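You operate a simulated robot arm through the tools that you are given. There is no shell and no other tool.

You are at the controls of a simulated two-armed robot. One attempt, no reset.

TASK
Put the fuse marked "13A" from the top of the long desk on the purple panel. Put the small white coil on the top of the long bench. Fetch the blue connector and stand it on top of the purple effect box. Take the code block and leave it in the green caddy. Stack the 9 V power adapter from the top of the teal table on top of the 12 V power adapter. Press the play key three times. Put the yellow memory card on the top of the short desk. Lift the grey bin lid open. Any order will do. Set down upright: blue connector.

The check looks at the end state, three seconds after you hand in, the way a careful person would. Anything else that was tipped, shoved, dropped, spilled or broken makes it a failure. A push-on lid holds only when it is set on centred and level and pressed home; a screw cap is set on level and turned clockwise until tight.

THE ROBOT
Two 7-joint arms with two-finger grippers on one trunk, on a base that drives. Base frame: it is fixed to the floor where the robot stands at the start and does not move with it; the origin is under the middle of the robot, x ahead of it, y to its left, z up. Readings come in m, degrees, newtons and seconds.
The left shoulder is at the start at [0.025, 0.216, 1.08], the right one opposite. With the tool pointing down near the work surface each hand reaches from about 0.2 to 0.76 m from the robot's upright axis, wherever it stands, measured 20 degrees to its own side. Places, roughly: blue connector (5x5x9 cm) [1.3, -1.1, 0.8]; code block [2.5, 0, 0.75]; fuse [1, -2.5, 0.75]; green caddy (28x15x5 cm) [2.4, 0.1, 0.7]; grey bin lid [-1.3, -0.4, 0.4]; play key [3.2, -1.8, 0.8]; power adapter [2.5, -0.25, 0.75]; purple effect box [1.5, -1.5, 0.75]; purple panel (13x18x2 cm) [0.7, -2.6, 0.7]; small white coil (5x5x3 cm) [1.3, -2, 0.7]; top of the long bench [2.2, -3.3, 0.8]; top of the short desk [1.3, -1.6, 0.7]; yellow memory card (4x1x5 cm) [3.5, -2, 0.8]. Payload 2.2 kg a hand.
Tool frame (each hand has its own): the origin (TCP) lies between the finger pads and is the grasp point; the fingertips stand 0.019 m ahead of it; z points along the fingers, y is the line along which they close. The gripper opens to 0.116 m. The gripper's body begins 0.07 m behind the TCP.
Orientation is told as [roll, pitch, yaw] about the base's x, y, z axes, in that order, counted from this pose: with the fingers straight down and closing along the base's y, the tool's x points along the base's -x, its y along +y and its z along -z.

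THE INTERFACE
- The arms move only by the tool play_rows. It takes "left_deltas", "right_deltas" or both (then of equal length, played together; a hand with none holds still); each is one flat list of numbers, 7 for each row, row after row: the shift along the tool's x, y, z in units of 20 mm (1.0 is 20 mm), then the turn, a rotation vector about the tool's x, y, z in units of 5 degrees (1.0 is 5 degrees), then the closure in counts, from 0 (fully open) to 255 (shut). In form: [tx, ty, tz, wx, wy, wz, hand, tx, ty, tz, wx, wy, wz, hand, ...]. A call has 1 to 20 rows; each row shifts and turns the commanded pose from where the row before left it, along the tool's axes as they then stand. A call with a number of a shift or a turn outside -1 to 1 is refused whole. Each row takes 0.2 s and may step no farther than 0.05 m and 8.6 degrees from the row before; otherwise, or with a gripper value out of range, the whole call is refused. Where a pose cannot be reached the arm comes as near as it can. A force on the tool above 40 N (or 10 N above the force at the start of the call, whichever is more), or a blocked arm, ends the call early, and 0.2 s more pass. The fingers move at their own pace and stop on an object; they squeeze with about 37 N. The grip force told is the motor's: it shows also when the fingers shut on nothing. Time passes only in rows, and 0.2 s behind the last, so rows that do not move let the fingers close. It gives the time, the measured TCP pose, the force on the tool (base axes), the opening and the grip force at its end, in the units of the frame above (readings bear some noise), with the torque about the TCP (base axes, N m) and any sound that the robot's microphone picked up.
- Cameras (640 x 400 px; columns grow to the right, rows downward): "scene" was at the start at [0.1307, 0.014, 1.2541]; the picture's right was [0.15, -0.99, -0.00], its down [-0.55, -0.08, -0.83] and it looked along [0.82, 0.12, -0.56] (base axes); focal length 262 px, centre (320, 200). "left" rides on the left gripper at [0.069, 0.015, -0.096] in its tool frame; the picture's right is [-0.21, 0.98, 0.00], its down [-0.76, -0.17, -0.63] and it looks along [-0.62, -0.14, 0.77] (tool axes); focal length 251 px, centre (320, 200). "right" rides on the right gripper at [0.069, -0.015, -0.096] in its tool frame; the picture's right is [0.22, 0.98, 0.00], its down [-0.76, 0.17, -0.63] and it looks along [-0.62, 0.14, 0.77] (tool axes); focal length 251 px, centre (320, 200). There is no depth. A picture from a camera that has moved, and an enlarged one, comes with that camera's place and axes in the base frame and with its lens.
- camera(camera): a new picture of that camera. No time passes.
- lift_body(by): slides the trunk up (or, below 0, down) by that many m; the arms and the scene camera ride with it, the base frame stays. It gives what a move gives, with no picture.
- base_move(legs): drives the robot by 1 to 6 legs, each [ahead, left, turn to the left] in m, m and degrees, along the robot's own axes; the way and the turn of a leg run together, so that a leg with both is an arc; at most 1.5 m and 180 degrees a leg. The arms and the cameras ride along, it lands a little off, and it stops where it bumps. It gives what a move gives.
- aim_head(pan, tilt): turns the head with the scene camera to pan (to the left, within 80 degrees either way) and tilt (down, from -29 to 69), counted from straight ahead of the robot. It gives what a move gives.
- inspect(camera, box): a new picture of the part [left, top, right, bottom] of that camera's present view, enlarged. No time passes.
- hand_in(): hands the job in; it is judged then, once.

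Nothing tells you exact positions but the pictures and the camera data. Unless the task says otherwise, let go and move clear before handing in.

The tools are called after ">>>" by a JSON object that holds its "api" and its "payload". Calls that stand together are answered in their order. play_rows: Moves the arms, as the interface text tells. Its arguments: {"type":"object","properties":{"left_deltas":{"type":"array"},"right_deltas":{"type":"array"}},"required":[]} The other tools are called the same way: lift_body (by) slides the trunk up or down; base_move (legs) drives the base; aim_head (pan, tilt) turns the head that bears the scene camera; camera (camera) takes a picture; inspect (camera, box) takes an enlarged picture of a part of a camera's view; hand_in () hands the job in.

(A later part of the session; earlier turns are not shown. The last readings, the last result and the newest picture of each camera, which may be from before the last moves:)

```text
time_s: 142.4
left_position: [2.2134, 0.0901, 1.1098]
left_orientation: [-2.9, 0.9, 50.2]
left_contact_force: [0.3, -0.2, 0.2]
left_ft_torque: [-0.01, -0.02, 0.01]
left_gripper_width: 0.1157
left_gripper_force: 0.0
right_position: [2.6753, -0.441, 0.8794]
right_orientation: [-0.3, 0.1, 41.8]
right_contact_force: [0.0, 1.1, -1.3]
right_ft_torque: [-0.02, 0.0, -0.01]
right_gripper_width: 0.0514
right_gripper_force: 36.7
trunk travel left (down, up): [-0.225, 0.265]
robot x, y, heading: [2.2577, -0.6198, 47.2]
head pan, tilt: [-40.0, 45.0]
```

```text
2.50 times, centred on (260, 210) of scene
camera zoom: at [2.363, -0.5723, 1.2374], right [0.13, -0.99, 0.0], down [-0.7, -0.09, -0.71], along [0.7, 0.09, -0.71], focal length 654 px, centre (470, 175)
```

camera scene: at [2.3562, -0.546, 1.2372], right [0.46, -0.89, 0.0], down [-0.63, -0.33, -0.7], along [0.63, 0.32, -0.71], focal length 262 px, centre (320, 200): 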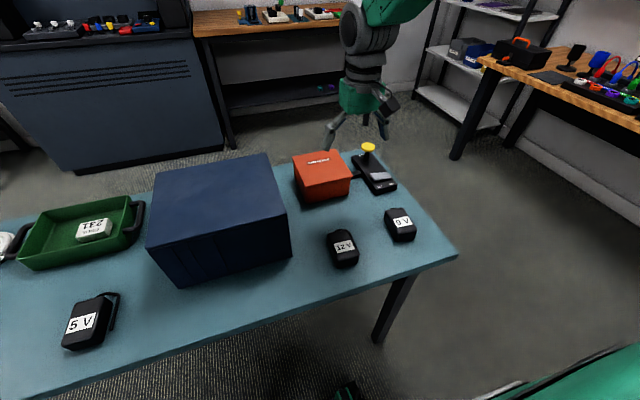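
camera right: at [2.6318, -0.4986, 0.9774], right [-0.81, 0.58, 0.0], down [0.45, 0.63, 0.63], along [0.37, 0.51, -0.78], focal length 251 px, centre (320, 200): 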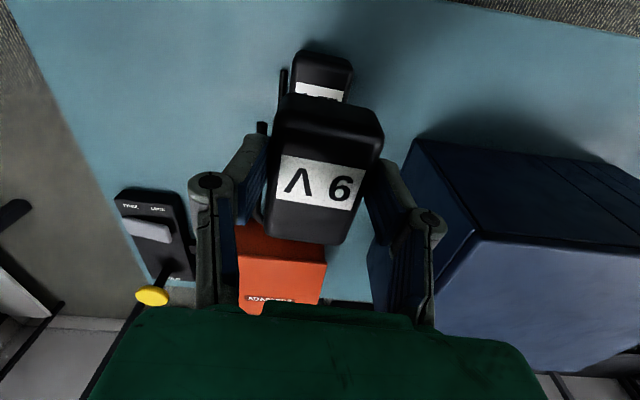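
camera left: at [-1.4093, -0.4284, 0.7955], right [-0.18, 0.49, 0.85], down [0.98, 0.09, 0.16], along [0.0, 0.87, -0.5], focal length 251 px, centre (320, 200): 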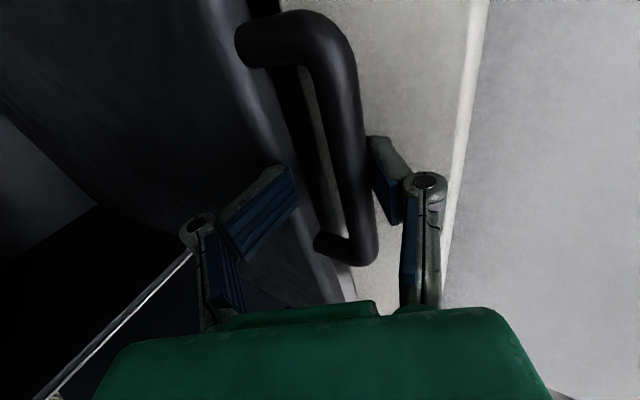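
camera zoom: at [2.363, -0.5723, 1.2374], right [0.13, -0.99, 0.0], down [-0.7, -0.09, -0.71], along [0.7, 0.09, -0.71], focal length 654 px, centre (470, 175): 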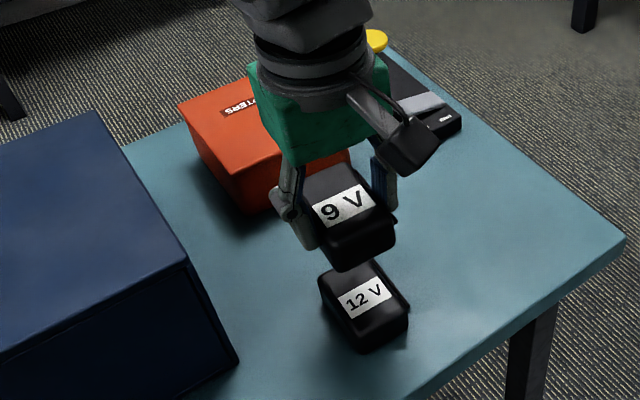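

Aligned above the 12 V. Lowering carefully until contact.

>>> {"api": "play_rows", "payload": {"right_deltas": [-0.12, 0, 1, 0, 0, 0, 255, 0, 0, 1, 0, 0, 0, 255, 0, 0, 1, 0, 0, 0, 255, 0, 0, 0.5, 0, 0, 0, 255]}}

>>> {"api": "play_rows", "payload": {"right_deltas": [0, 0, 0.2, 0, 0, 0, 255]}}

>>> {"api": "camera", "payload": {"camera": "right"}}

>>> {"api": "inspect", "payload": {"camera": "scene", "box": [200, 190, 340, 290]}}

```text
time_s: 143.4
left_position: [2.2119, 0.0908, 1.1103]
left_orientation: [-2.9, 1.0, 50.3]
left_contact_force: [0.0, -0.8, 0.1]
left_ft_torque: [-0.01, 0.0, -0.01]
left_gripper_width: 0.1161
left_gripper_force: 0.0
right_position: [2.6782, -0.4421, 0.81]
right_orientation: [-0.3, 0.0, 41.9]
right_contact_force: [0.6, -0.3, -0.5]
right_ft_torque: [-0.02, -0.03, 0.0]
right_gripper_width: 0.0512
right_gripper_force: 37.0
trunk travel left (down, up): [-0.225, 0.265]
robot x, y, heading: [2.2546, -0.6168, 47.3]
head pan, tilt: [-40.0, 45.0]
```

```text
time_s: 143.8
left_position: [2.2137, 0.0927, 1.1111]
left_orientation: [-2.9, 1.1, 50.2]
left_contact_force: [-0.4, 1.1, 0.0]
left_ft_torque: [-0.03, -0.02, 0.02]
left_gripper_width: 0.1163
left_gripper_force: 0.0
right_position: [2.6765, -0.4403, 0.8047]
right_orientation: [-0.3, -0.1, 41.9]
right_contact_force: [0.3, 0.3, -1.1]
right_ft_torque: [-0.05, -0.01, -0.02]
right_gripper_width: 0.0515
right_gripper_force: 37.5
trunk travel left (down, up): [-0.225, 0.265]
robot x, y, heading: [2.2584, -0.6191, 47.3]
head pan, tilt: [-40.0, 45.0]
```

```text
taken
camera right: at [2.6348, -0.4979, 0.9032], right [-0.81, 0.58, 0.0], down [0.45, 0.63, 0.63], along [0.37, 0.51, -0.78], focal length 251 px, centre (320, 200)
```

right: 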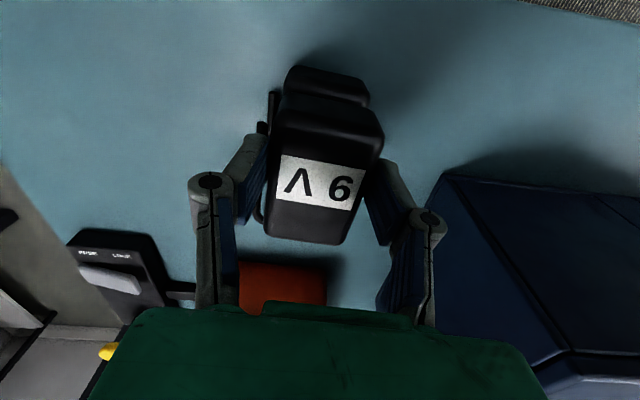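

```text
4.00 times, centred on (270, 240) of scene
camera zoom: at [2.3642, -0.5724, 1.2373], right [0.13, -0.99, 0.0], down [-0.7, -0.09, -0.7], along [0.7, 0.09, -0.71], focal length 1046 px, centre (520, 40)
```

zoom: 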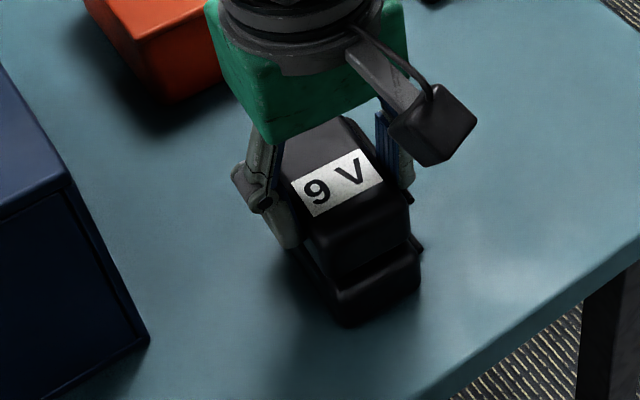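

>>> {"api": "play_rows", "payload": {"right_deltas": [0.1, -0.1, 0.15, 0, 0, 0, 255, 0, 0, 0.1, 0, 0, 0, 255]}}

>>> {"api": "play_rows", "payload": {"right_deltas": [0, 0, 0.1, 0, 0, 0, 255, 0, 0, 0, 0, 0, 0, 255]}}

```text
time_s: 144.4
left_position: [2.2133, 0.0899, 1.1113]
left_orientation: [-3.0, 1.0, 50.3]
left_contact_force: [0.5, -0.3, -0.5]
left_ft_torque: [0.01, -0.01, -0.03]
left_gripper_width: 0.1158
left_gripper_force: 0.1
right_position: [2.6765, -0.4446, 0.8016]
right_orientation: [-0.2, 0.0, 41.9]
right_contact_force: [0.3, -0.2, -2.3]
right_ft_torque: [0.05, 0.0, -0.01]
right_gripper_width: 0.0514
right_gripper_force: 36.8
trunk travel left (down, up): [-0.225, 0.265]
robot x, y, heading: [2.2542, -0.6215, 47.3]
head pan, tilt: [-40.0, 45.0]
```

```text
time_s: 145.0
left_position: [2.2122, 0.0899, 1.1107]
left_orientation: [-2.8, 0.9, 50.2]
left_contact_force: [0.0, 0.2, -0.3]
left_ft_torque: [0.03, -0.01, 0.01]
left_gripper_width: 0.1162
left_gripper_force: 0.2
right_position: [2.6764, -0.4427, 0.7992]
right_orientation: [-0.1, 0.0, 41.9]
right_contact_force: [-0.3, -0.1, -1.2]
right_ft_torque: [-0.04, -0.02, 0.0]
right_gripper_width: 0.0513
right_gripper_force: 36.4
trunk travel left (down, up): [-0.225, 0.265]
robot x, y, heading: [2.2548, -0.6146, 47.4]
head pan, tilt: [-40.0, 45.0]
```

>>> {"api": "play_rows", "payload": {"right_deltas": [0, 0, 0.1, 0, 0, 0, 255, 0, 0, 0, 0, 0, 0, 255]}}

>>> {"api": "play_rows", "payload": {"right_deltas": [0, 0, 0.1, 0, 0, 0, 255, 0, 0, 0, 0, 0, 0, 255]}}

>>> {"api": "inspect", "payload": {"camera": "scene", "box": [200, 190, 340, 290]}}

```text
time_s: 145.6
left_position: [2.2135, 0.0908, 1.1096]
left_orientation: [-2.9, 0.9, 50.2]
left_contact_force: [0.3, -0.1, 0.6]
left_ft_torque: [0.0, 0.01, 0.02]
left_gripper_width: 0.116
left_gripper_force: 0.0
right_position: [2.6766, -0.4422, 0.7964]
right_orientation: [-0.1, 0.0, 41.9]
right_contact_force: [0.5, -0.2, -1.4]
right_ft_torque: [0.04, 0.0, -0.02]
right_gripper_width: 0.0514
right_gripper_force: 37.3
trunk travel left (down, up): [-0.225, 0.265]
robot x, y, heading: [2.2545, -0.6139, 47.3]
head pan, tilt: [-40.0, 45.0]
```

```text
time_s: 146.2
left_position: [2.2118, 0.0899, 1.1121]
left_orientation: [-2.9, 1.0, 50.2]
left_contact_force: [0.4, 0.0, 0.7]
left_ft_torque: [0.0, -0.01, -0.01]
left_gripper_width: 0.1161
left_gripper_force: 0.0
right_position: [2.6765, -0.443, 0.7957]
right_orientation: [-0.2, -0.1, 41.9]
right_contact_force: [-0.1, -2.3, 21.5]
right_ft_torque: [-0.25, 0.4, 0.05]
right_gripper_width: 0.0516
right_gripper_force: 36.5
trunk travel left (down, up): [-0.225, 0.265]
robot x, y, heading: [2.2569, -0.6173, 47.3]
head pan, tilt: [-40.0, 45.0]
```

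```text
4.00 times, centred on (270, 240) of scene
camera zoom: at [2.3618, -0.5739, 1.2379], right [0.13, -0.99, 0.0], down [-0.7, -0.09, -0.71], along [0.7, 0.09, -0.71], focal length 1046 px, centre (520, 40)
```

zoom: 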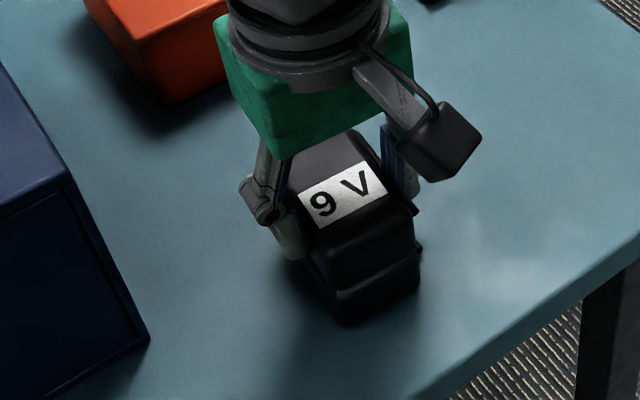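

Contact made at z≈0.796. Easing off slightly and releasing.

>>> {"api": "play_rows", "payload": {"right_deltas": [0, 0, -0.07, 0, 0, 0, 255, 0, 0, 0, 0, 0, 0, 150, 0, 0, 0, 0, 0, 0, 100, 0, 0, 0, 0, 0, 0, 68, 0, 0, 0, 0, 0, 0, 68]}}

>>> {"api": "inspect", "payload": {"camera": "scene", "box": [200, 190, 340, 290]}}

>>> {"api": "camera", "payload": {"camera": "right"}}

```text
time_s: 147.4
left_position: [2.2125, 0.0897, 1.1115]
left_orientation: [-2.9, 1.0, 50.2]
left_contact_force: [-0.1, 0.3, 1.0]
left_ft_torque: [-0.02, -0.04, 0.0]
left_gripper_width: 0.116
left_gripper_force: 0.1
right_position: [2.6755, -0.4441, 0.7955]
right_orientation: [-0.4, 0.0, 41.9]
right_contact_force: [0.6, -0.5, 0.4]
right_ft_torque: [0.02, 0.01, 0.03]
right_gripper_width: 0.0852
right_gripper_force: 0.0
trunk travel left (down, up): [-0.225, 0.265]
robot x, y, heading: [2.2551, -0.6145, 47.4]
head pan, tilt: [-40.0, 45.0]
```

```text
4.00 times, centred on (270, 240) of scene
camera zoom: at [2.3639, -0.5727, 1.2374], right [0.13, -0.99, 0.0], down [-0.7, -0.09, -0.71], along [0.7, 0.09, -0.71], focal length 1046 px, centre (520, 40)
```

zoom: 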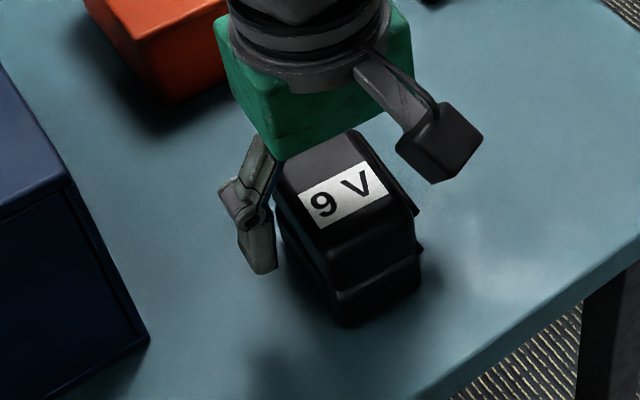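

```text
taken
camera right: at [2.6342, -0.5003, 0.8934], right [-0.81, 0.58, 0.0], down [0.45, 0.63, 0.63], along [0.37, 0.51, -0.78], focal length 251 px, centre (320, 200)
```

right: 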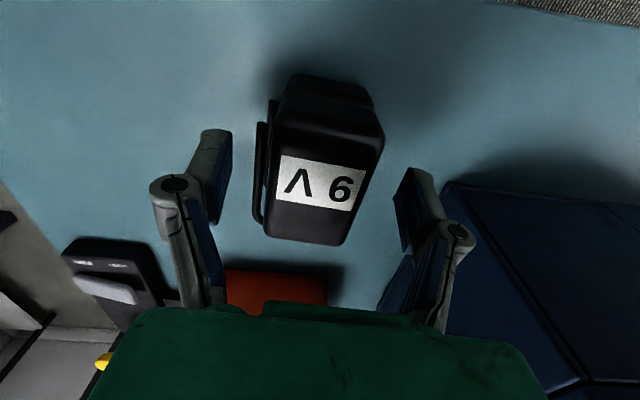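

The 9 V sits on the 12 V. Raising the hand straight up, then surveying toward the play-key area to the right.

>>> {"api": "play_rows", "payload": {"right_deltas": [0, 0, -1, 0, 0, 0, 68, 0, 0, -1, 0, 0, 0, 68, 0, 0, -1, 0, 0, 0, 68, 0, 0, -1, 0, 0, 0, 68, 0, 0, -1, 0, 0, 0, 68, 0, 0, -1, 0, 0, 0, 68, 0, 0, -1, 0, 0, 0, 68, 0, 0, -1, 0, 0, 0, 68, 0, 0, -1, 0, 0, 0, 68, 0, 0, -1, 0, 0, 0, 68]}}

>>> {"api": "inspect", "payload": {"camera": "scene", "box": [120, 130, 360, 290]}}

>>> {"api": "aim_head", "payload": {"pan": -78, "tilt": 22}}

>>> {"api": "camera", "payload": {"camera": "scene"}}

```text
time_s: 149.6
left_position: [2.2137, 0.09, 1.112]
left_orientation: [-2.9, 1.0, 50.2]
left_contact_force: [0.2, 0.1, -0.4]
left_ft_torque: [0.0, -0.01, 0.03]
left_gripper_width: 0.1161
left_gripper_force: 0.1
right_position: [2.6768, -0.4419, 0.9944]
right_orientation: [-0.2, 0.0, 42.0]
right_contact_force: [-1.1, -0.6, 0.6]
right_ft_torque: [-0.03, 0.0, -0.03]
right_gripper_width: 0.085
right_gripper_force: 0.1
trunk travel left (down, up): [-0.225, 0.265]
robot x, y, heading: [2.2562, -0.6188, 47.6]
head pan, tilt: [-40.0, 45.0]
```

```text
2.50 times, centred on (240, 210) of scene
camera zoom: at [2.3631, -0.5736, 1.2375], right [0.13, -0.99, 0.0], down [-0.7, -0.09, -0.71], along [0.7, 0.09, -0.71], focal length 654 px, centre (520, 175)
```

zoom: 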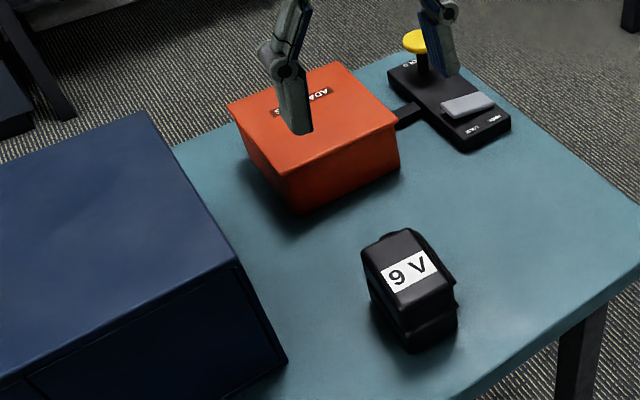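

```text
time_s: 150.7
left_position: [2.2137, 0.0899, 1.1107]
left_orientation: [-2.9, 1.0, 50.2]
left_contact_force: [-0.3, -0.2, 0.8]
left_ft_torque: [0.04, 0.04, -0.02]
left_gripper_width: 0.1161
left_gripper_force: 0.1
right_position: [2.6767, -0.4417, 0.9958]
right_orientation: [-0.1, 0.1, 41.9]
right_contact_force: [-0.7, -0.1, 0.4]
right_ft_torque: [-0.01, 0.01, 0.01]
right_gripper_width: 0.0851
right_gripper_force: 0.1
trunk travel left (down, up): [-0.225, 0.265]
robot x, y, heading: [2.2557, -0.6148, 47.4]
head pan, tilt: [-78.0, 22.0]
```

```text
taken
camera scene: at [2.3627, -0.6308, 1.273], right [-0.51, -0.86, 0.0], down [-0.32, 0.19, -0.93], along [0.8, -0.47, -0.37], focal length 262 px, centre (320, 200)
```

scene: 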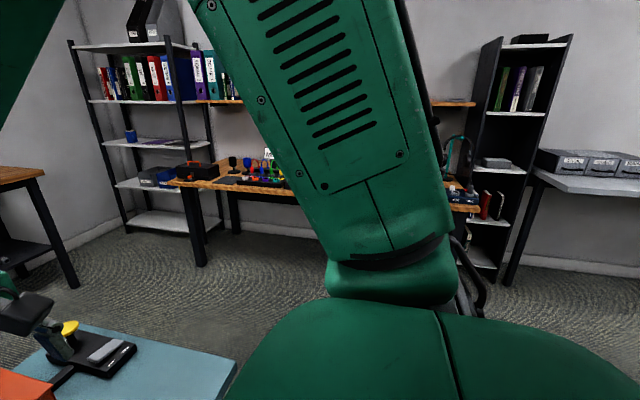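

The stack looks good. Backing away and turning toward the desk with the headphones where the play key should be.

>>> {"api": "base_move", "payload": {"legs": [[-0.25, 0, 0], [0, 0, -95]]}}

>>> {"api": "aim_head", "payload": {"pan": 0, "tilt": 20}}

>>> {"api": "camera", "payload": {"camera": "scene"}}

```text
time_s: 156.5
left_position: [2.7939, -0.8244, 1.1108]
left_orientation: [-2.9, 1.0, -45.1]
left_contact_force: [0.7, 0.8, 0.0]
left_ft_torque: [0.02, -0.03, 0.04]
left_gripper_width: 0.116
left_gripper_force: 0.0
right_position: [2.2197, -1.2367, 0.9942]
right_orientation: [-0.2, 0.1, -53.5]
right_contact_force: [-0.3, 0.1, -0.2]
right_ft_torque: [-0.03, 0.02, 0.01]
right_gripper_width: 0.0851
right_gripper_force: 0.1
trunk travel left (down, up): [-0.225, 0.265]
robot x, y, heading: [2.0847, -0.8025, -48.1]
head pan, tilt: [-78.0, 22.0]
```

```text
time_s: 158.0
left_position: [2.7923, -0.8225, 1.1119]
left_orientation: [-2.9, 0.9, -45.0]
left_contact_force: [0.0, 1.2, -0.4]
left_ft_torque: [0.03, 0.01, -0.01]
left_gripper_width: 0.1158
left_gripper_force: 0.0
right_position: [2.2198, -1.2341, 0.9958]
right_orientation: [-0.2, -0.1, -53.5]
right_contact_force: [0.3, -0.5, -0.7]
right_ft_torque: [0.02, 0.01, 0.0]
right_gripper_width: 0.085
right_gripper_force: 0.2
trunk travel left (down, up): [-0.225, 0.265]
robot x, y, heading: [2.0862, -0.7984, -48.2]
head pan, tilt: [0.0, 20.0]
```

```text
taken
camera scene: at [2.1768, -0.9005, 1.2759], right [-0.74, -0.67, 0.0], down [-0.23, 0.26, -0.94], along [0.63, -0.7, -0.35], focal length 262 px, centre (320, 200)
```

scene: 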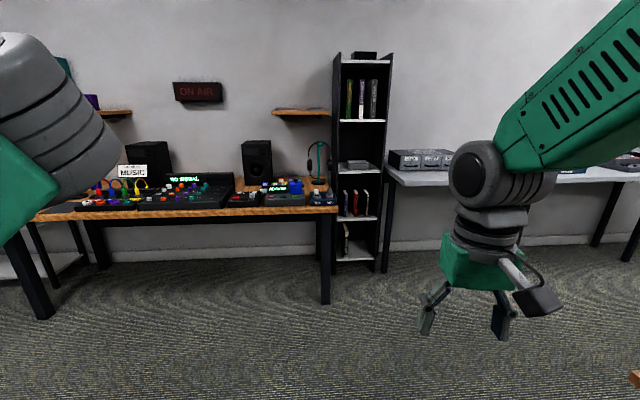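

>>> {"api": "inspect", "payload": {"camera": "scene", "box": [220, 150, 400, 260]}}

>>> {"api": "inspect", "payload": {"camera": "scene", "box": [60, 130, 260, 240]}}

```text
3.56 times, centred on (310, 205) of scene
camera zoom: at [2.1768, -0.9005, 1.2759], right [-0.74, -0.67, 0.0], down [-0.23, 0.26, -0.94], along [0.63, -0.7, -0.35], focal length 930 px, centre (356, 182)
```

zoom: 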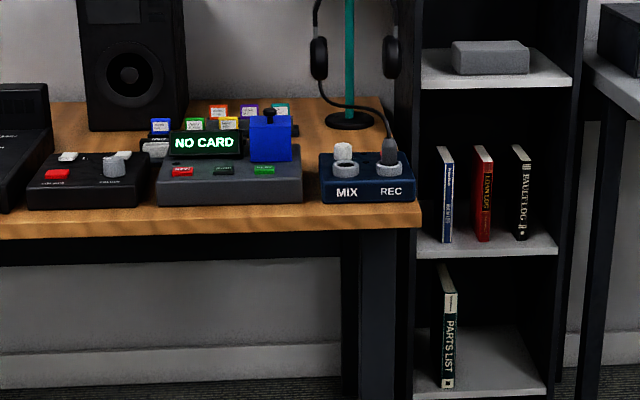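

```text
3.20 times, centred on (160, 185) of scene
camera zoom: at [2.1768, -0.9005, 1.2759], right [-0.74, -0.67, 0.0], down [-0.23, 0.26, -0.94], along [0.63, -0.7, -0.35], focal length 837 px, centre (832, 248)
```

zoom: 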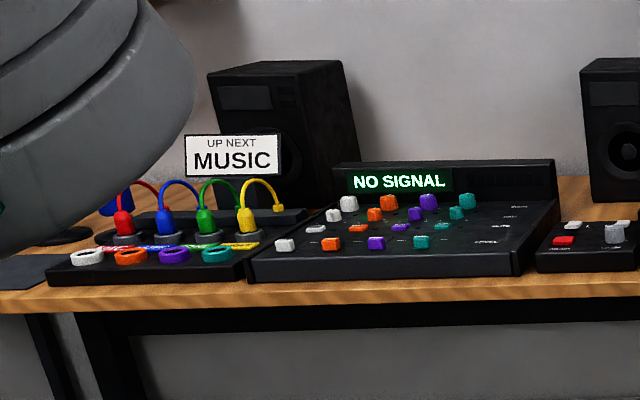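

The recorder/player with a "NO CARD" display and the rack of coloured memory cards are at the right end of the console desk. Driving up to it.

>>> {"api": "base_move", "payload": {"legs": [[0.7, 0.33, -2], [0.28, 0, 0]]}}

>>> {"api": "aim_head", "payload": {"pan": -10, "tilt": 40}}

>>> {"api": "camera", "payload": {"camera": "scene"}}

>>> {"api": "camera", "payload": {"camera": "right"}}

```text
time_s: 163.8
left_position: [3.6753, -1.3935, 1.1119]
left_orientation: [-2.8, 0.8, -47.8]
left_contact_force: [0.6, -0.8, 0.4]
left_ft_torque: [0.05, 0.04, -0.02]
left_gripper_width: 0.1161
left_gripper_force: 0.0
right_position: [3.0828, -1.7795, 0.9956]
right_orientation: [-0.1, -0.1, -56.1]
right_contact_force: [0.6, -0.8, 0.1]
right_ft_torque: [0.02, -0.03, 0.02]
right_gripper_width: 0.0849
right_gripper_force: 0.1
trunk travel left (down, up): [-0.225, 0.265]
robot x, y, heading: [2.9717, -1.3364, -50.5]
head pan, tilt: [0.0, 20.0]
```

```text
time_s: 164.6
left_position: [3.6735, -1.389, 1.1144]
left_orientation: [-2.9, 0.8, -47.9]
left_contact_force: [-0.4, -0.1, -0.3]
left_ft_torque: [-0.02, -0.01, 0.02]
left_gripper_width: 0.1162
left_gripper_force: 0.1
right_position: [3.0819, -1.7755, 0.9967]
right_orientation: [-0.1, -0.2, -56.1]
right_contact_force: [-0.7, -0.1, 0.8]
right_ft_torque: [-0.01, -0.05, 0.0]
right_gripper_width: 0.085
right_gripper_force: 0.0
trunk travel left (down, up): [-0.225, 0.265]
robot x, y, heading: [2.9686, -1.3358, -50.5]
head pan, tilt: [-10.0, 40.0]
```

```text
taken
camera scene: at [3.0397, -1.4441, 1.2447], right [-0.87, -0.49, 0.0], down [-0.32, 0.56, -0.76], along [0.37, -0.67, -0.64], focal length 262 px, centre (320, 200)
```

scene: 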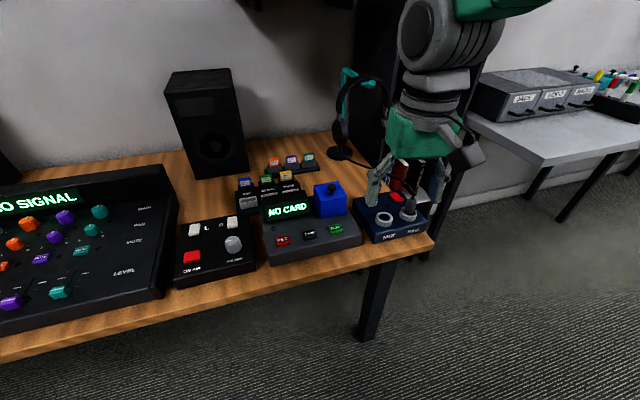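

```text
taken
camera right: at [3.0292, -1.7264, 1.0945], right [0.69, 0.72, 0.0], down [0.56, -0.53, 0.64], along [0.46, -0.44, -0.77], focal length 251 px, centre (320, 200)
```

right: 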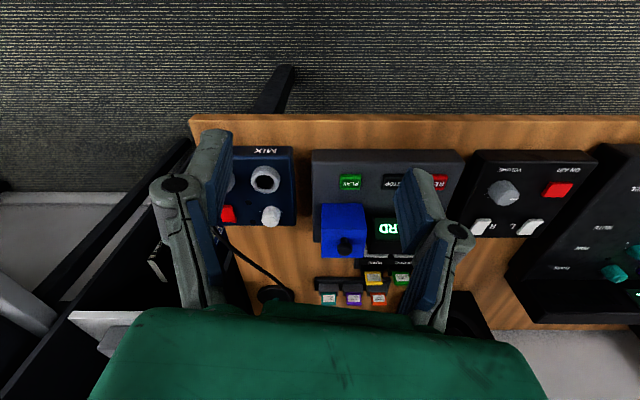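

>>> {"api": "inspect", "payload": {"camera": "scene", "box": [220, 140, 380, 280]}}

>>> {"api": "inspect", "payload": {"camera": "right", "box": [290, 140, 490, 310]}}

```text
2.86 times, centred on (300, 210) of scene
camera zoom: at [3.0397, -1.4441, 1.2447], right [-0.87, -0.49, 0.0], down [-0.32, 0.56, -0.76], along [0.37, -0.67, -0.64], focal length 747 px, centre (377, 171)
```

zoom: 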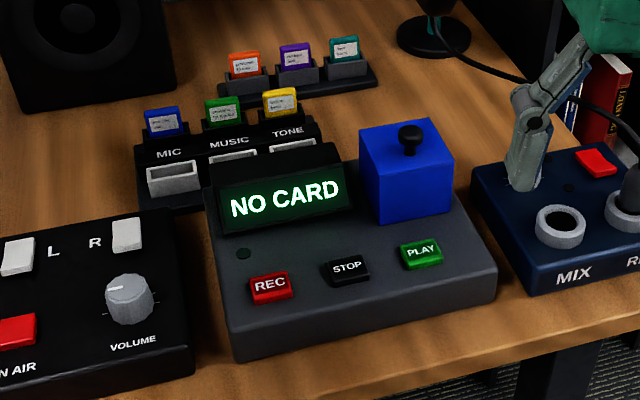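

```text
2.35 times, centred on (390, 225) of right
camera zoom: at [3.0292, -1.7264, 1.0945], right [0.69, 0.72, 0.0], down [0.56, -0.53, 0.64], along [0.46, -0.44, -0.77], focal length 592 px, centre (155, 141)
```

zoom: 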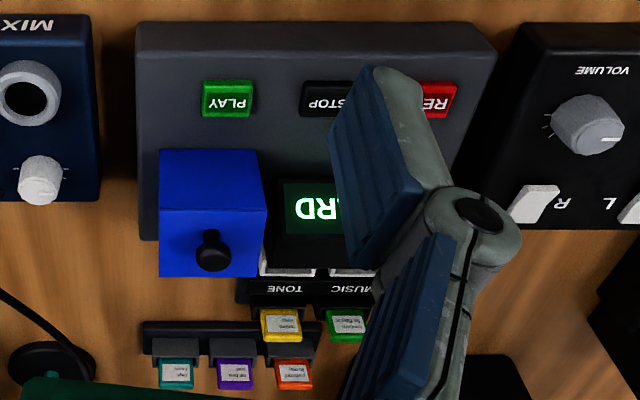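

The PLAY key (green) is at about (3.217,-1.843,0.792). I'll close the right fingers, align with the device and come down above the key.

>>> {"api": "play_rows", "payload": {"right_deltas": [-0.919, 0.529, 0, 0, 0, 0, 255, -0.919, 0.529, 0, 0, 0, 0, 255, -0.919, 0.529, 0, 0, 0, 0, 255, -0.919, 0.529, 0, 0, 0, 0, 255, -0.919, 0.529, 0, 0, 0, 0, 255, -0.919, 0.529, 0, 0, 0, 0, 255, -0.919, 0.529, 0, 0, 0, 0, 255, 0, 0, 0, 0, 0, -0.8, 255, 0, 0, 0, 0, 0, -0.8, 255, 0, 0, 0, 0, 0, -0.76, 255, 0, 0, 1, 0, 0, 0, 255, 0, 0, 1, 0, 0, 0, 255, 0, 0, 1, 0, 0, 0, 255, 0, 0, 1, 0, 0, 0, 255]}}

>>> {"api": "camera", "payload": {"camera": "right"}}

>>> {"api": "inspect", "payload": {"camera": "scene", "box": [220, 120, 420, 280]}}

```text
time_s: 167.6
left_position: [3.675, -1.3907, 1.1133]
left_orientation: [-2.9, 0.7, -47.8]
left_contact_force: [0.2, 0.1, -1.3]
left_ft_torque: [-0.01, -0.02, 0.0]
left_gripper_width: 0.1159
left_gripper_force: 0.1
right_position: [3.2156, -1.8413, 0.9183]
right_orientation: [-0.1, -0.3, -44.4]
right_contact_force: [0.2, -0.4, -0.2]
right_ft_torque: [0.02, -0.04, 0.0]
right_gripper_width: 0.0002
right_gripper_force: 28.7
trunk travel left (down, up): [-0.225, 0.265]
robot x, y, heading: [2.9701, -1.3365, -50.9]
head pan, tilt: [-10.0, 40.0]
```

```text
taken
camera right: at [3.1547, -1.8033, 1.0151], right [0.53, 0.85, -0.01], down [0.66, -0.41, 0.64], along [0.54, -0.34, -0.77], focal length 251 px, centre (320, 200)
```

right: 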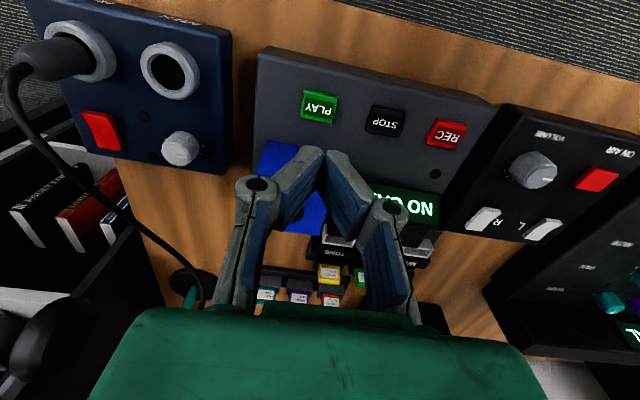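

```text
2.50 times, centred on (320, 200) of scene
camera zoom: at [3.0415, -1.4454, 1.2444], right [-0.87, -0.49, 0.0], down [-0.32, 0.56, -0.76], along [0.37, -0.67, -0.65], focal length 654 px, centre (320, 200)
```

zoom: 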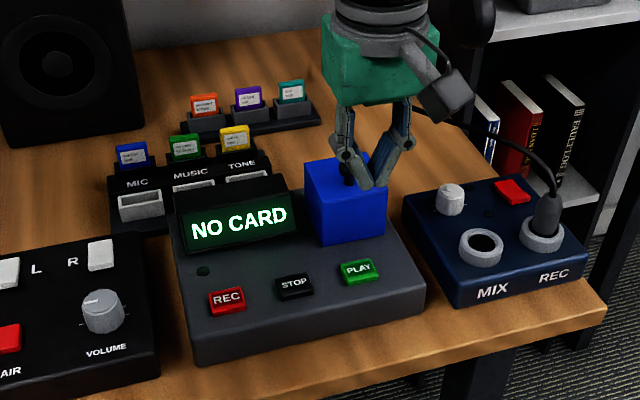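

>>> {"api": "play_rows", "payload": {"right_deltas": [-0.15, 0, 1, 0, 0, 0, 255, 0, 0, 1, 0, 0, 0, 255, 0, 0, 1, 0, 0, 0, 255, 0, 0, 1, 0, 0, 0, 255]}}

>>> {"api": "camera", "payload": {"camera": "right"}}

>>> {"api": "inspect", "payload": {"camera": "scene", "box": [270, 160, 400, 260]}}

```text
time_s: 168.6
left_position: [3.675, -1.3908, 1.1137]
left_orientation: [-3.0, 0.8, -47.7]
left_contact_force: [-0.3, 0.2, -1.0]
left_ft_torque: [-0.01, 0.04, 0.02]
left_gripper_width: 0.1163
left_gripper_force: 0.1
right_position: [3.219, -1.8462, 0.8378]
right_orientation: [-0.1, -0.2, -44.2]
right_contact_force: [-0.2, -0.5, 0.8]
right_ft_torque: [0.03, 0.04, 0.0]
right_gripper_width: 0.0001
right_gripper_force: 28.8
trunk travel left (down, up): [-0.225, 0.265]
robot x, y, heading: [2.9695, -1.3372, -50.7]
head pan, tilt: [-10.0, 40.0]
```

```text
taken
camera right: at [3.1572, -1.8079, 0.9352], right [0.53, 0.85, 0.0], down [0.66, -0.41, 0.63], along [0.54, -0.34, -0.77], focal length 251 px, centre (320, 200)
```

right: 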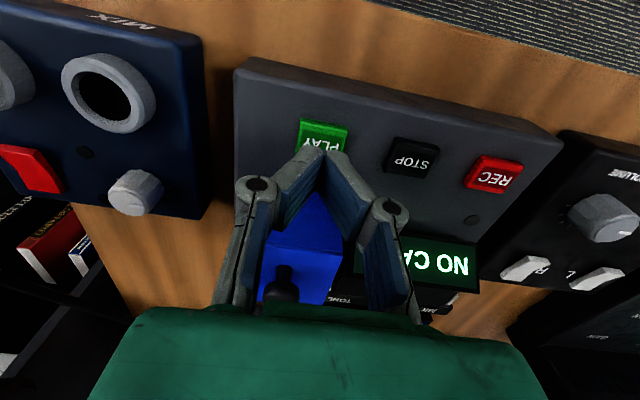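

```text
4.00 times, centred on (335, 210) of scene
camera zoom: at [3.0415, -1.4455, 1.2444], right [-0.87, -0.49, 0.0], down [-0.32, 0.56, -0.76], along [0.37, -0.67, -0.65], focal length 1046 px, centre (260, 160)
```

zoom: 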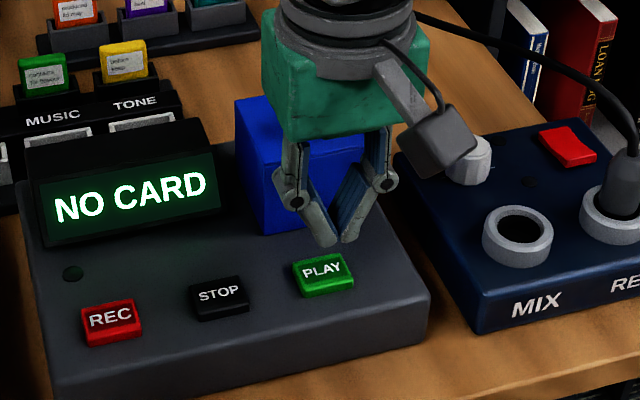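

>>> {"api": "play_rows", "payload": {"right_deltas": [0.1, 0, 0.9, 0, 0, 0, 255]}}

>>> {"api": "play_rows", "payload": {"right_deltas": [0, 0, 0.2, 0, 0, 0, 255]}}

>>> {"api": "inspect", "payload": {"camera": "scene", "box": [270, 160, 400, 260]}}

```text
time_s: 169.0
left_position: [3.675, -1.3917, 1.1126]
left_orientation: [-2.9, 0.8, -47.7]
left_contact_force: [0.2, 0.0, -0.6]
left_ft_torque: [-0.01, -0.04, -0.02]
left_gripper_width: 0.1159
left_gripper_force: 0.0
right_position: [3.2174, -1.8448, 0.8199]
right_orientation: [-0.2, -0.3, -44.3]
right_contact_force: [-0.2, 0.8, -0.3]
right_ft_torque: [-0.01, -0.02, -0.01]
right_gripper_width: 0.0001
right_gripper_force: 28.3
trunk travel left (down, up): [-0.225, 0.265]
robot x, y, heading: [2.9712, -1.3353, -50.9]
head pan, tilt: [-10.0, 40.0]
```

```text
time_s: 169.4
left_position: [3.6733, -1.3907, 1.1143]
left_orientation: [-2.9, 0.8, -47.9]
left_contact_force: [-0.1, -0.9, -0.4]
left_ft_torque: [-0.02, 0.01, 0.0]
left_gripper_width: 0.116
left_gripper_force: 0.0
right_position: [3.217, -1.8449, 0.8152]
right_orientation: [-0.2, -0.2, -44.3]
right_contact_force: [0.0, 0.0, 0.4]
right_ft_torque: [-0.03, -0.04, 0.0]
right_gripper_width: 0.0002
right_gripper_force: 28.4
trunk travel left (down, up): [-0.225, 0.265]
robot x, y, heading: [2.9672, -1.3378, -50.7]
head pan, tilt: [-10.0, 40.0]
```

```text
4.00 times, centred on (335, 210) of scene
camera zoom: at [3.0413, -1.4453, 1.2444], right [-0.87, -0.49, 0.0], down [-0.32, 0.56, -0.76], along [0.37, -0.67, -0.65], focal length 1046 px, centre (260, 160)
```

zoom: 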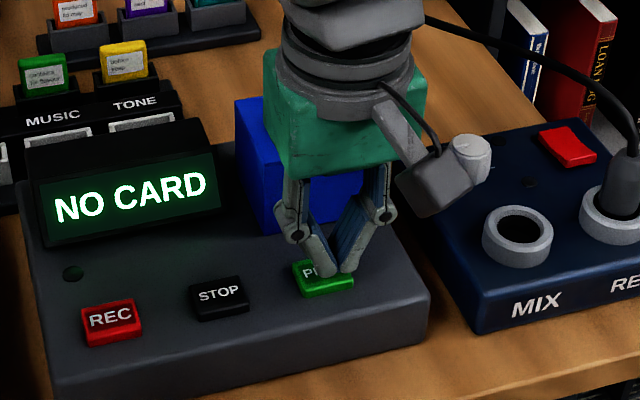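

Fingertips are right over the PLAY key. Stepping down in small increments to press.

>>> {"api": "play_rows", "payload": {"right_deltas": [0.1, 0, 0.15, 0, 0, 0, 255]}}

>>> {"api": "play_rows", "payload": {"right_deltas": [0, 0, 0.1, 0, 0, 0, 255]}}

```text
time_s: 169.8
left_position: [3.6731, -1.3912, 1.1145]
left_orientation: [-2.9, 0.6, -47.8]
left_contact_force: [0.0, -0.2, 0.2]
left_ft_torque: [0.05, 0.0, -0.02]
left_gripper_width: 0.1158
left_gripper_force: 0.2
right_position: [3.2154, -1.8427, 0.8126]
right_orientation: [-0.3, -0.3, -44.4]
right_contact_force: [0.2, 0.2, 0.0]
right_ft_torque: [0.01, 0.02, -0.01]
right_gripper_width: 0.0
right_gripper_force: 27.7
trunk travel left (down, up): [-0.225, 0.265]
robot x, y, heading: [2.9726, -1.338, -50.5]
head pan, tilt: [-10.0, 40.0]
```

```text
time_s: 170.2
left_position: [3.6729, -1.3894, 1.1134]
left_orientation: [-2.9, 0.7, -47.9]
left_contact_force: [0.3, 0.2, 0.3]
left_ft_torque: [-0.05, 0.01, 0.01]
left_gripper_width: 0.116
left_gripper_force: 0.1
right_position: [3.2148, -1.8404, 0.8113]
right_orientation: [-0.3, -0.2, -44.4]
right_contact_force: [-0.1, 0.3, -0.3]
right_ft_torque: [0.0, 0.01, -0.03]
right_gripper_width: 0.0003
right_gripper_force: 29.0
trunk travel left (down, up): [-0.225, 0.265]
robot x, y, heading: [2.9691, -1.3389, -51.1]
head pan, tilt: [-10.0, 40.0]
```

>>> {"api": "play_rows", "payload": {"right_deltas": [-0.1, 0, 0.1, 0, 0, 0, 255]}}

>>> {"api": "play_rows", "payload": {"right_deltas": [0, 0, 0.1, 0, 0, 0, 255]}}

>>> {"api": "play_rows", "payload": {"right_deltas": [0, 0, 0.1, 0, 0, 0, 255]}}

```text
time_s: 170.6
left_position: [3.6727, -1.3904, 1.113]
left_orientation: [-2.8, 0.8, -47.8]
left_contact_force: [-0.5, 0.8, -0.4]
left_ft_torque: [0.0, -0.01, 0.02]
left_gripper_width: 0.1159
left_gripper_force: 0.0
right_position: [3.2152, -1.8436, 0.808]
right_orientation: [-0.2, -0.1, -44.4]
right_contact_force: [0.4, 0.3, 0.4]
right_ft_torque: [0.03, -0.01, 0.03]
right_gripper_width: 0.0001
right_gripper_force: 28.5
trunk travel left (down, up): [-0.225, 0.265]
robot x, y, heading: [2.9709, -1.3413, -50.6]
head pan, tilt: [-10.0, 40.0]
```

```text
time_s: 171.0
left_position: [3.6739, -1.3901, 1.112]
left_orientation: [-2.9, 0.7, -47.8]
left_contact_force: [0.1, -0.1, 0.1]
left_ft_torque: [-0.03, -0.01, 0.01]
left_gripper_width: 0.1159
left_gripper_force: 0.0
right_position: [3.2154, -1.8437, 0.8063]
right_orientation: [-0.3, -0.1, -44.3]
right_contact_force: [-0.5, 1.3, 0.3]
right_ft_torque: [0.0, -0.02, 0.01]
right_gripper_width: 0.0001
right_gripper_force: 27.9
trunk travel left (down, up): [-0.225, 0.265]
robot x, y, heading: [2.9686, -1.3409, -50.9]
head pan, tilt: [-10.0, 40.0]
```

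```text
time_s: 171.4
left_position: [3.6743, -1.3915, 1.1136]
left_orientation: [-2.9, 0.6, -47.7]
left_contact_force: [-0.7, 0.0, 0.4]
left_ft_torque: [0.01, -0.02, -0.02]
left_gripper_width: 0.116
left_gripper_force: 0.1
right_position: [3.2168, -1.8443, 0.8043]
right_orientation: [-0.1, -0.2, -44.3]
right_contact_force: [0.9, 0.4, -0.1]
right_ft_torque: [0.0, -0.05, 0.05]
right_gripper_width: 0.0
right_gripper_force: 28.9
trunk travel left (down, up): [-0.225, 0.265]
robot x, y, heading: [2.9712, -1.3412, -50.5]
head pan, tilt: [-10.0, 40.0]
```

>>> {"api": "inspect", "payload": {"camera": "scene", "box": [290, 190, 390, 260]}}

>>> {"api": "camera", "payload": {"camera": "right"}}

```text
5.71 times, centred on (340, 225) of scene
camera zoom: at [3.0412, -1.4451, 1.2444], right [-0.87, -0.49, 0.0], down [-0.32, 0.56, -0.76], along [0.37, -0.67, -0.65], focal length 1494 px, centre (206, 57)
```

zoom: 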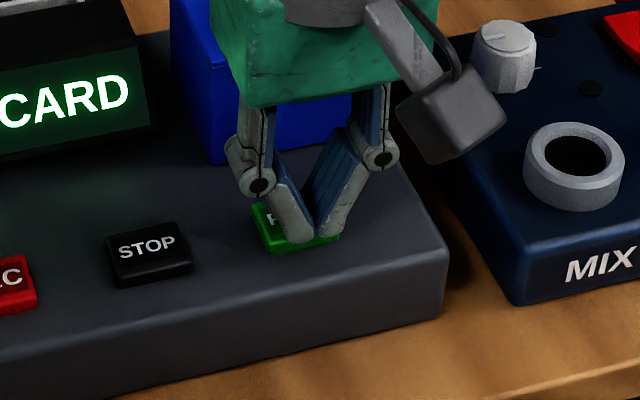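

```text
taken
camera right: at [3.1551, -1.8058, 0.9019], right [0.53, 0.85, -0.01], down [0.66, -0.41, 0.64], along [0.54, -0.34, -0.77], focal length 251 px, centre (320, 200)
```

right: 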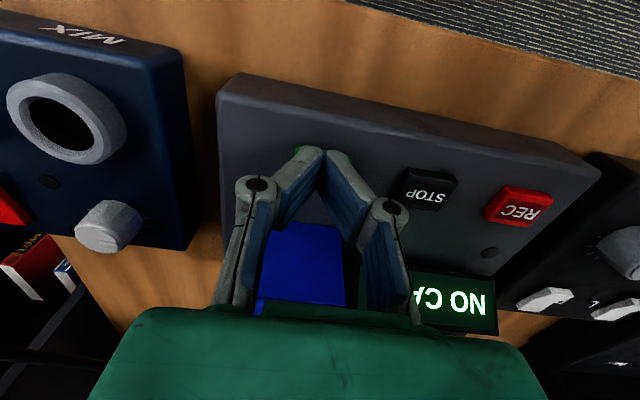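

>>> {"api": "play_rows", "payload": {"right_deltas": [-0.1, 0.15, 0.1, 0, 0, 0, 255]}}

>>> {"api": "play_rows", "payload": {"right_deltas": [0, 0, 0.1, 0, 0, 0, 255]}}

>>> {"api": "play_rows", "payload": {"right_deltas": [0, 0, 0.1, 0, 0, 0, 255]}}

```text
time_s: 171.8
left_position: [3.6731, -1.3902, 1.1136]
left_orientation: [-2.9, 0.8, -47.7]
left_contact_force: [0.4, 0.3, -0.2]
left_ft_torque: [0.01, 0.01, 0.0]
left_gripper_width: 0.116
left_gripper_force: 0.0
right_position: [3.2183, -1.8434, 0.8039]
right_orientation: [-0.2, -0.2, -44.3]
right_contact_force: [-0.5, -0.2, 0.6]
right_ft_torque: [0.01, 0.0, 0.01]
right_gripper_width: 0.0
right_gripper_force: 28.2
trunk travel left (down, up): [-0.225, 0.265]
robot x, y, heading: [2.9698, -1.3381, -51.0]
head pan, tilt: [-10.0, 40.0]
```

```text
time_s: 172.2
left_position: [3.6742, -1.3903, 1.114]
left_orientation: [-2.9, 0.7, -47.9]
left_contact_force: [0.7, -0.5, 0.1]
left_ft_torque: [-0.02, 0.01, 0.01]
left_gripper_width: 0.1159
left_gripper_force: 0.1
right_position: [3.2193, -1.8425, 0.7998]
right_orientation: [-0.2, -0.2, -44.3]
right_contact_force: [-0.3, 0.6, 0.5]
right_ft_torque: [0.0, -0.01, 0.02]
right_gripper_width: 0.0057
right_gripper_force: 28.9
trunk travel left (down, up): [-0.225, 0.265]
robot x, y, heading: [2.9722, -1.3369, -50.8]
head pan, tilt: [-10.0, 40.0]
```

```text
time_s: 172.6
left_position: [3.6748, -1.3915, 1.1142]
left_orientation: [-2.8, 0.6, -47.7]
left_contact_force: [0.1, -0.6, 0.4]
left_ft_torque: [-0.01, -0.03, 0.03]
left_gripper_width: 0.1161
left_gripper_force: 0.0
right_position: [3.2193, -1.8431, 0.7993]
right_orientation: [-0.3, -0.2, -44.3]
right_contact_force: [0.1, 0.7, 1.1]
right_ft_torque: [-0.01, 0.0, 0.0]
right_gripper_width: 0.006
right_gripper_force: 28.3
trunk travel left (down, up): [-0.225, 0.265]
robot x, y, heading: [2.9696, -1.3386, -50.6]
head pan, tilt: [-10.0, 40.0]
heard: click
```

Heard a click — first press registered. Lifting off, then pressing again.

>>> {"api": "play_rows", "payload": {"right_deltas": [0, 0, -0.5, 0, 0, 0, 255, 0, 0, -0.3, 0, 0, 0, 255, 0, 0, 0, 0, 0, 0, 255]}}

>>> {"api": "inspect", "payload": {"camera": "scene", "box": [220, 140, 400, 270]}}

```text
time_s: 173.4
left_position: [3.6737, -1.3907, 1.1147]
left_orientation: [-2.8, 0.7, -47.9]
left_contact_force: [-1.2, 0.4, -0.3]
left_ft_torque: [0.01, -0.01, 0.01]
left_gripper_width: 0.1158
left_gripper_force: 0.1
right_position: [3.219, -1.8431, 0.8141]
right_orientation: [-0.1, -0.2, -44.3]
right_contact_force: [0.2, -0.2, 1.1]
right_ft_torque: [0.0, -0.01, -0.04]
right_gripper_width: 0.0001
right_gripper_force: 28.5
trunk travel left (down, up): [-0.225, 0.265]
robot x, y, heading: [2.9728, -1.3377, -50.5]
head pan, tilt: [-10.0, 40.0]
```

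```text
3.08 times, centred on (310, 205) of scene
camera zoom: at [3.0412, -1.445, 1.2445], right [-0.87, -0.49, 0.0], down [-0.32, 0.56, -0.76], along [0.37, -0.67, -0.65], focal length 805 px, centre (351, 185)
```

zoom: 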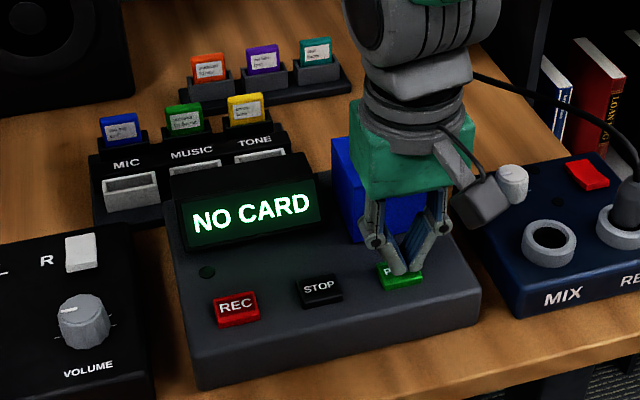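

>>> {"api": "play_rows", "payload": {"right_deltas": [0, 0, 0.4, 0, 0, 0, 255, 0, 0, 0.4, 0, 0, 0, 255]}}

```text
time_s: 174.0
left_position: [3.6731, -1.3911, 1.1141]
left_orientation: [-2.9, 0.6, -47.8]
left_contact_force: [-0.3, -0.1, 0.1]
left_ft_torque: [-0.01, -0.03, 0.03]
left_gripper_width: 0.1161
left_gripper_force: 0.0
right_position: [3.2187, -1.843, 0.7988]
right_orientation: [-0.3, -0.3, -44.4]
right_contact_force: [0.2, 0.2, 1.0]
right_ft_torque: [0.0, 0.01, 0.01]
right_gripper_width: 0.0063
right_gripper_force: 28.8
trunk travel left (down, up): [-0.225, 0.265]
robot x, y, heading: [2.9683, -1.3417, -50.6]
head pan, tilt: [-10.0, 40.0]
heard: click
```

Second click heard. Lifting and pressing a third time.

>>> {"api": "play_rows", "payload": {"right_deltas": [0, 0, -0.5, 0, 0, 0, 255, 0, 0, -0.3, 0, 0, 0, 255, 0, 0, 0, 0, 0, 0, 255]}}

>>> {"api": "play_rows", "payload": {"right_deltas": [0, 0, 0.4, 0, 0, 0, 255, 0, 0, 0.4, 0, 0, 0, 255]}}

```text
time_s: 174.8
left_position: [3.6743, -1.3912, 1.1141]
left_orientation: [-3.0, 0.6, -47.8]
left_contact_force: [-0.1, 1.0, -0.8]
left_ft_torque: [0.0, -0.01, 0.0]
left_gripper_width: 0.1158
left_gripper_force: 0.1
right_position: [3.2199, -1.8429, 0.815]
right_orientation: [-0.2, -0.2, -44.3]
right_contact_force: [0.6, -0.3, -0.4]
right_ft_torque: [-0.01, -0.01, 0.04]
right_gripper_width: 0.0
right_gripper_force: 28.6
trunk travel left (down, up): [-0.225, 0.265]
robot x, y, heading: [2.9668, -1.3346, -50.6]
head pan, tilt: [-10.0, 40.0]
```

```text
time_s: 175.4
left_position: [3.6735, -1.3902, 1.1135]
left_orientation: [-2.9, 0.7, -47.7]
left_contact_force: [0.3, 0.6, 0.5]
left_ft_torque: [-0.02, -0.01, 0.0]
left_gripper_width: 0.1159
left_gripper_force: 0.0
right_position: [3.2186, -1.8424, 0.7983]
right_orientation: [-0.2, -0.4, -44.3]
right_contact_force: [0.5, -0.4, 0.7]
right_ft_torque: [-0.01, -0.03, 0.03]
right_gripper_width: 0.006
right_gripper_force: 27.8
trunk travel left (down, up): [-0.225, 0.265]
robot x, y, heading: [2.9747, -1.3376, -50.6]
head pan, tilt: [-10.0, 40.0]
heard: click
```

Three clicks. Raising clear and studying the yellow memory card.

>>> {"api": "play_rows", "payload": {"right_deltas": [0, 0, -0.5, 0, 0, 0, 255, 0, 0, -1, 0, 0, 0, 255, 0, 0, -1, 0, 0, 0, 255, 0, 0, -1, 0, 0, 0, 255, 0, 0, -1, 0, 0, 0, 255, 0, 0, -1, 0, 0, 0, 255, 0, 0, -1, 0, 0, 0, 255, 0, 0, -1, 0, 0, 0, 150, 0, 0, -1, 0, 0, 0, 150]}}

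>>> {"api": "inspect", "payload": {"camera": "scene", "box": [230, 140, 330, 220]}}

>>> {"api": "camera", "payload": {"camera": "right"}}

```text
time_s: 177.4
left_position: [3.6735, -1.3902, 1.1138]
left_orientation: [-2.9, 0.8, -47.8]
left_contact_force: [-0.7, 0.3, -0.1]
left_ft_torque: [0.02, 0.0, 0.0]
left_gripper_width: 0.116
left_gripper_force: 0.1
right_position: [3.2188, -1.8413, 0.971]
right_orientation: [-0.1, -0.2, -44.4]
right_contact_force: [0.2, 0.6, -0.7]
right_ft_torque: [0.03, 0.01, 0.02]
right_gripper_width: 0.0477
right_gripper_force: 0.1
trunk travel left (down, up): [-0.225, 0.265]
robot x, y, heading: [2.9688, -1.3399, -50.8]
head pan, tilt: [-10.0, 40.0]
```

```text
5.00 times, centred on (280, 180) of scene
camera zoom: at [3.0406, -1.4443, 1.2446], right [-0.87, -0.49, 0.0], down [-0.32, 0.56, -0.76], along [0.37, -0.67, -0.65], focal length 1307 px, centre (520, 300)
```

zoom: 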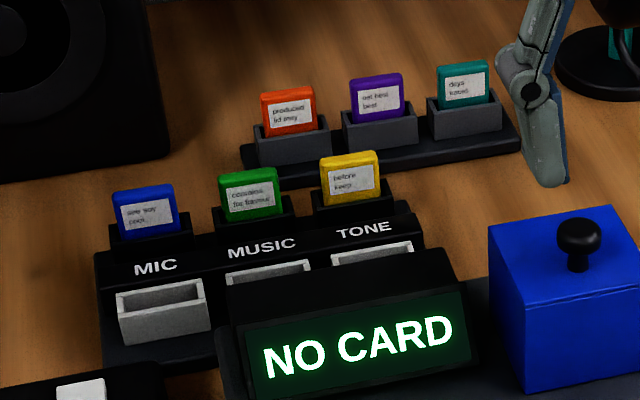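

```text
taken
camera right: at [3.1576, -1.8034, 1.0675], right [0.53, 0.85, 0.0], down [0.66, -0.41, 0.64], along [0.54, -0.34, -0.77], focal length 251 px, centre (320, 200)
```

right: 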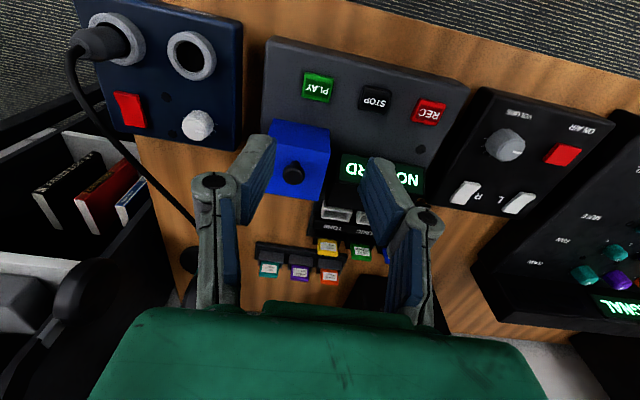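

Yellow card top is near (3.452,-1.974,0.80), just out of comfortable reach. Moving the base a little closer and squaring up to the desk.

>>> {"api": "base_move", "payload": {"legs": [[0, 0, 5.5], [0.12, 0.063, 0]]}}

>>> {"api": "aim_head", "payload": {"pan": -10, "tilt": 40}}

>>> {"api": "inspect", "payload": {"camera": "scene", "box": [240, 120, 400, 240]}}

>>> {"api": "camera", "payload": {"camera": "right"}}

```text
time_s: 179.2
left_position: [3.7912, -1.3828, 1.122]
left_orientation: [-1.9, 0.6, -42.6]
left_contact_force: [-0.4, -1.9, 0.5]
left_ft_torque: [0.14, -0.07, -0.02]
left_gripper_width: 0.116
left_gripper_force: 0.1
right_position: [3.3808, -1.872, 0.9677]
right_orientation: [0.7, -0.3, -39.0]
right_contact_force: [-1.0, -1.7, -0.3]
right_ft_torque: [0.07, -0.04, 0.01]
right_gripper_width: 0.0476
right_gripper_force: 0.0
trunk travel left (down, up): [-0.225, 0.265]
robot x, y, heading: [3.0958, -1.3782, -45.2]
head pan, tilt: [-10.0, 40.0]
```

```text
time_s: 179.8
left_position: [3.7938, -1.3762, 1.1193]
left_orientation: [-2.3, 0.6, -42.7]
left_contact_force: [0.8, -0.6, 1.0]
left_ft_torque: [0.03, -0.02, 0.03]
left_gripper_width: 0.1161
left_gripper_force: 0.0
right_position: [3.3841, -1.8669, 0.9703]
right_orientation: [0.3, -0.4, -39.1]
right_contact_force: [-0.6, -0.1, -0.4]
right_ft_torque: [0.03, -0.02, 0.04]
right_gripper_width: 0.0476
right_gripper_force: 0.1
trunk travel left (down, up): [-0.225, 0.265]
robot x, y, heading: [3.0981, -1.3827, -45.1]
head pan, tilt: [-10.0, 40.0]
```

```text
3.33 times, centred on (320, 180) of scene
camera zoom: at [3.1761, -1.4853, 1.2444], right [-0.82, -0.57, 0.0], down [-0.37, 0.53, -0.76], along [0.43, -0.63, -0.65], focal length 872 px, centre (320, 267)
```

zoom: 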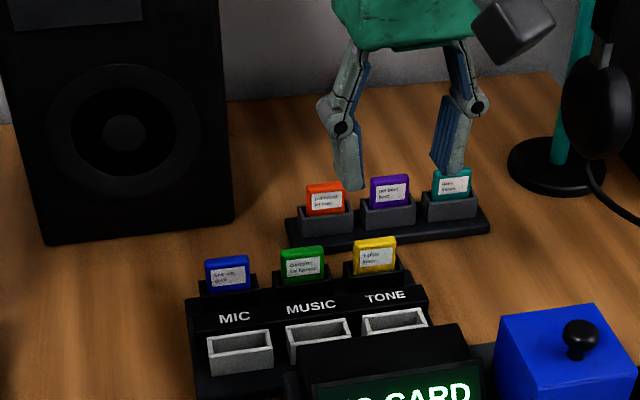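

```text
taken
camera right: at [3.319, -1.8345, 1.0672], right [0.45, 0.89, 0.0], down [0.69, -0.35, 0.64], along [0.57, -0.29, -0.77], focal length 251 px, centre (320, 200)
```

right: 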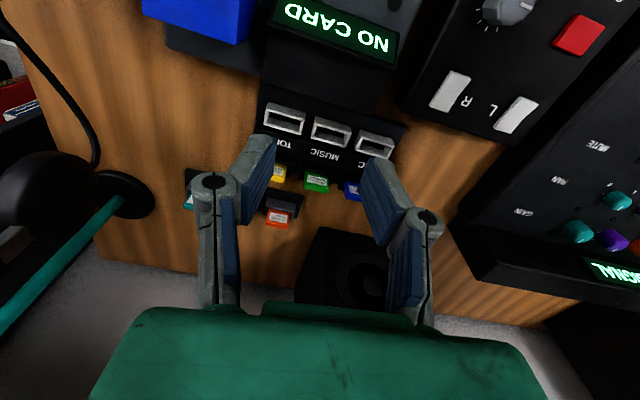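

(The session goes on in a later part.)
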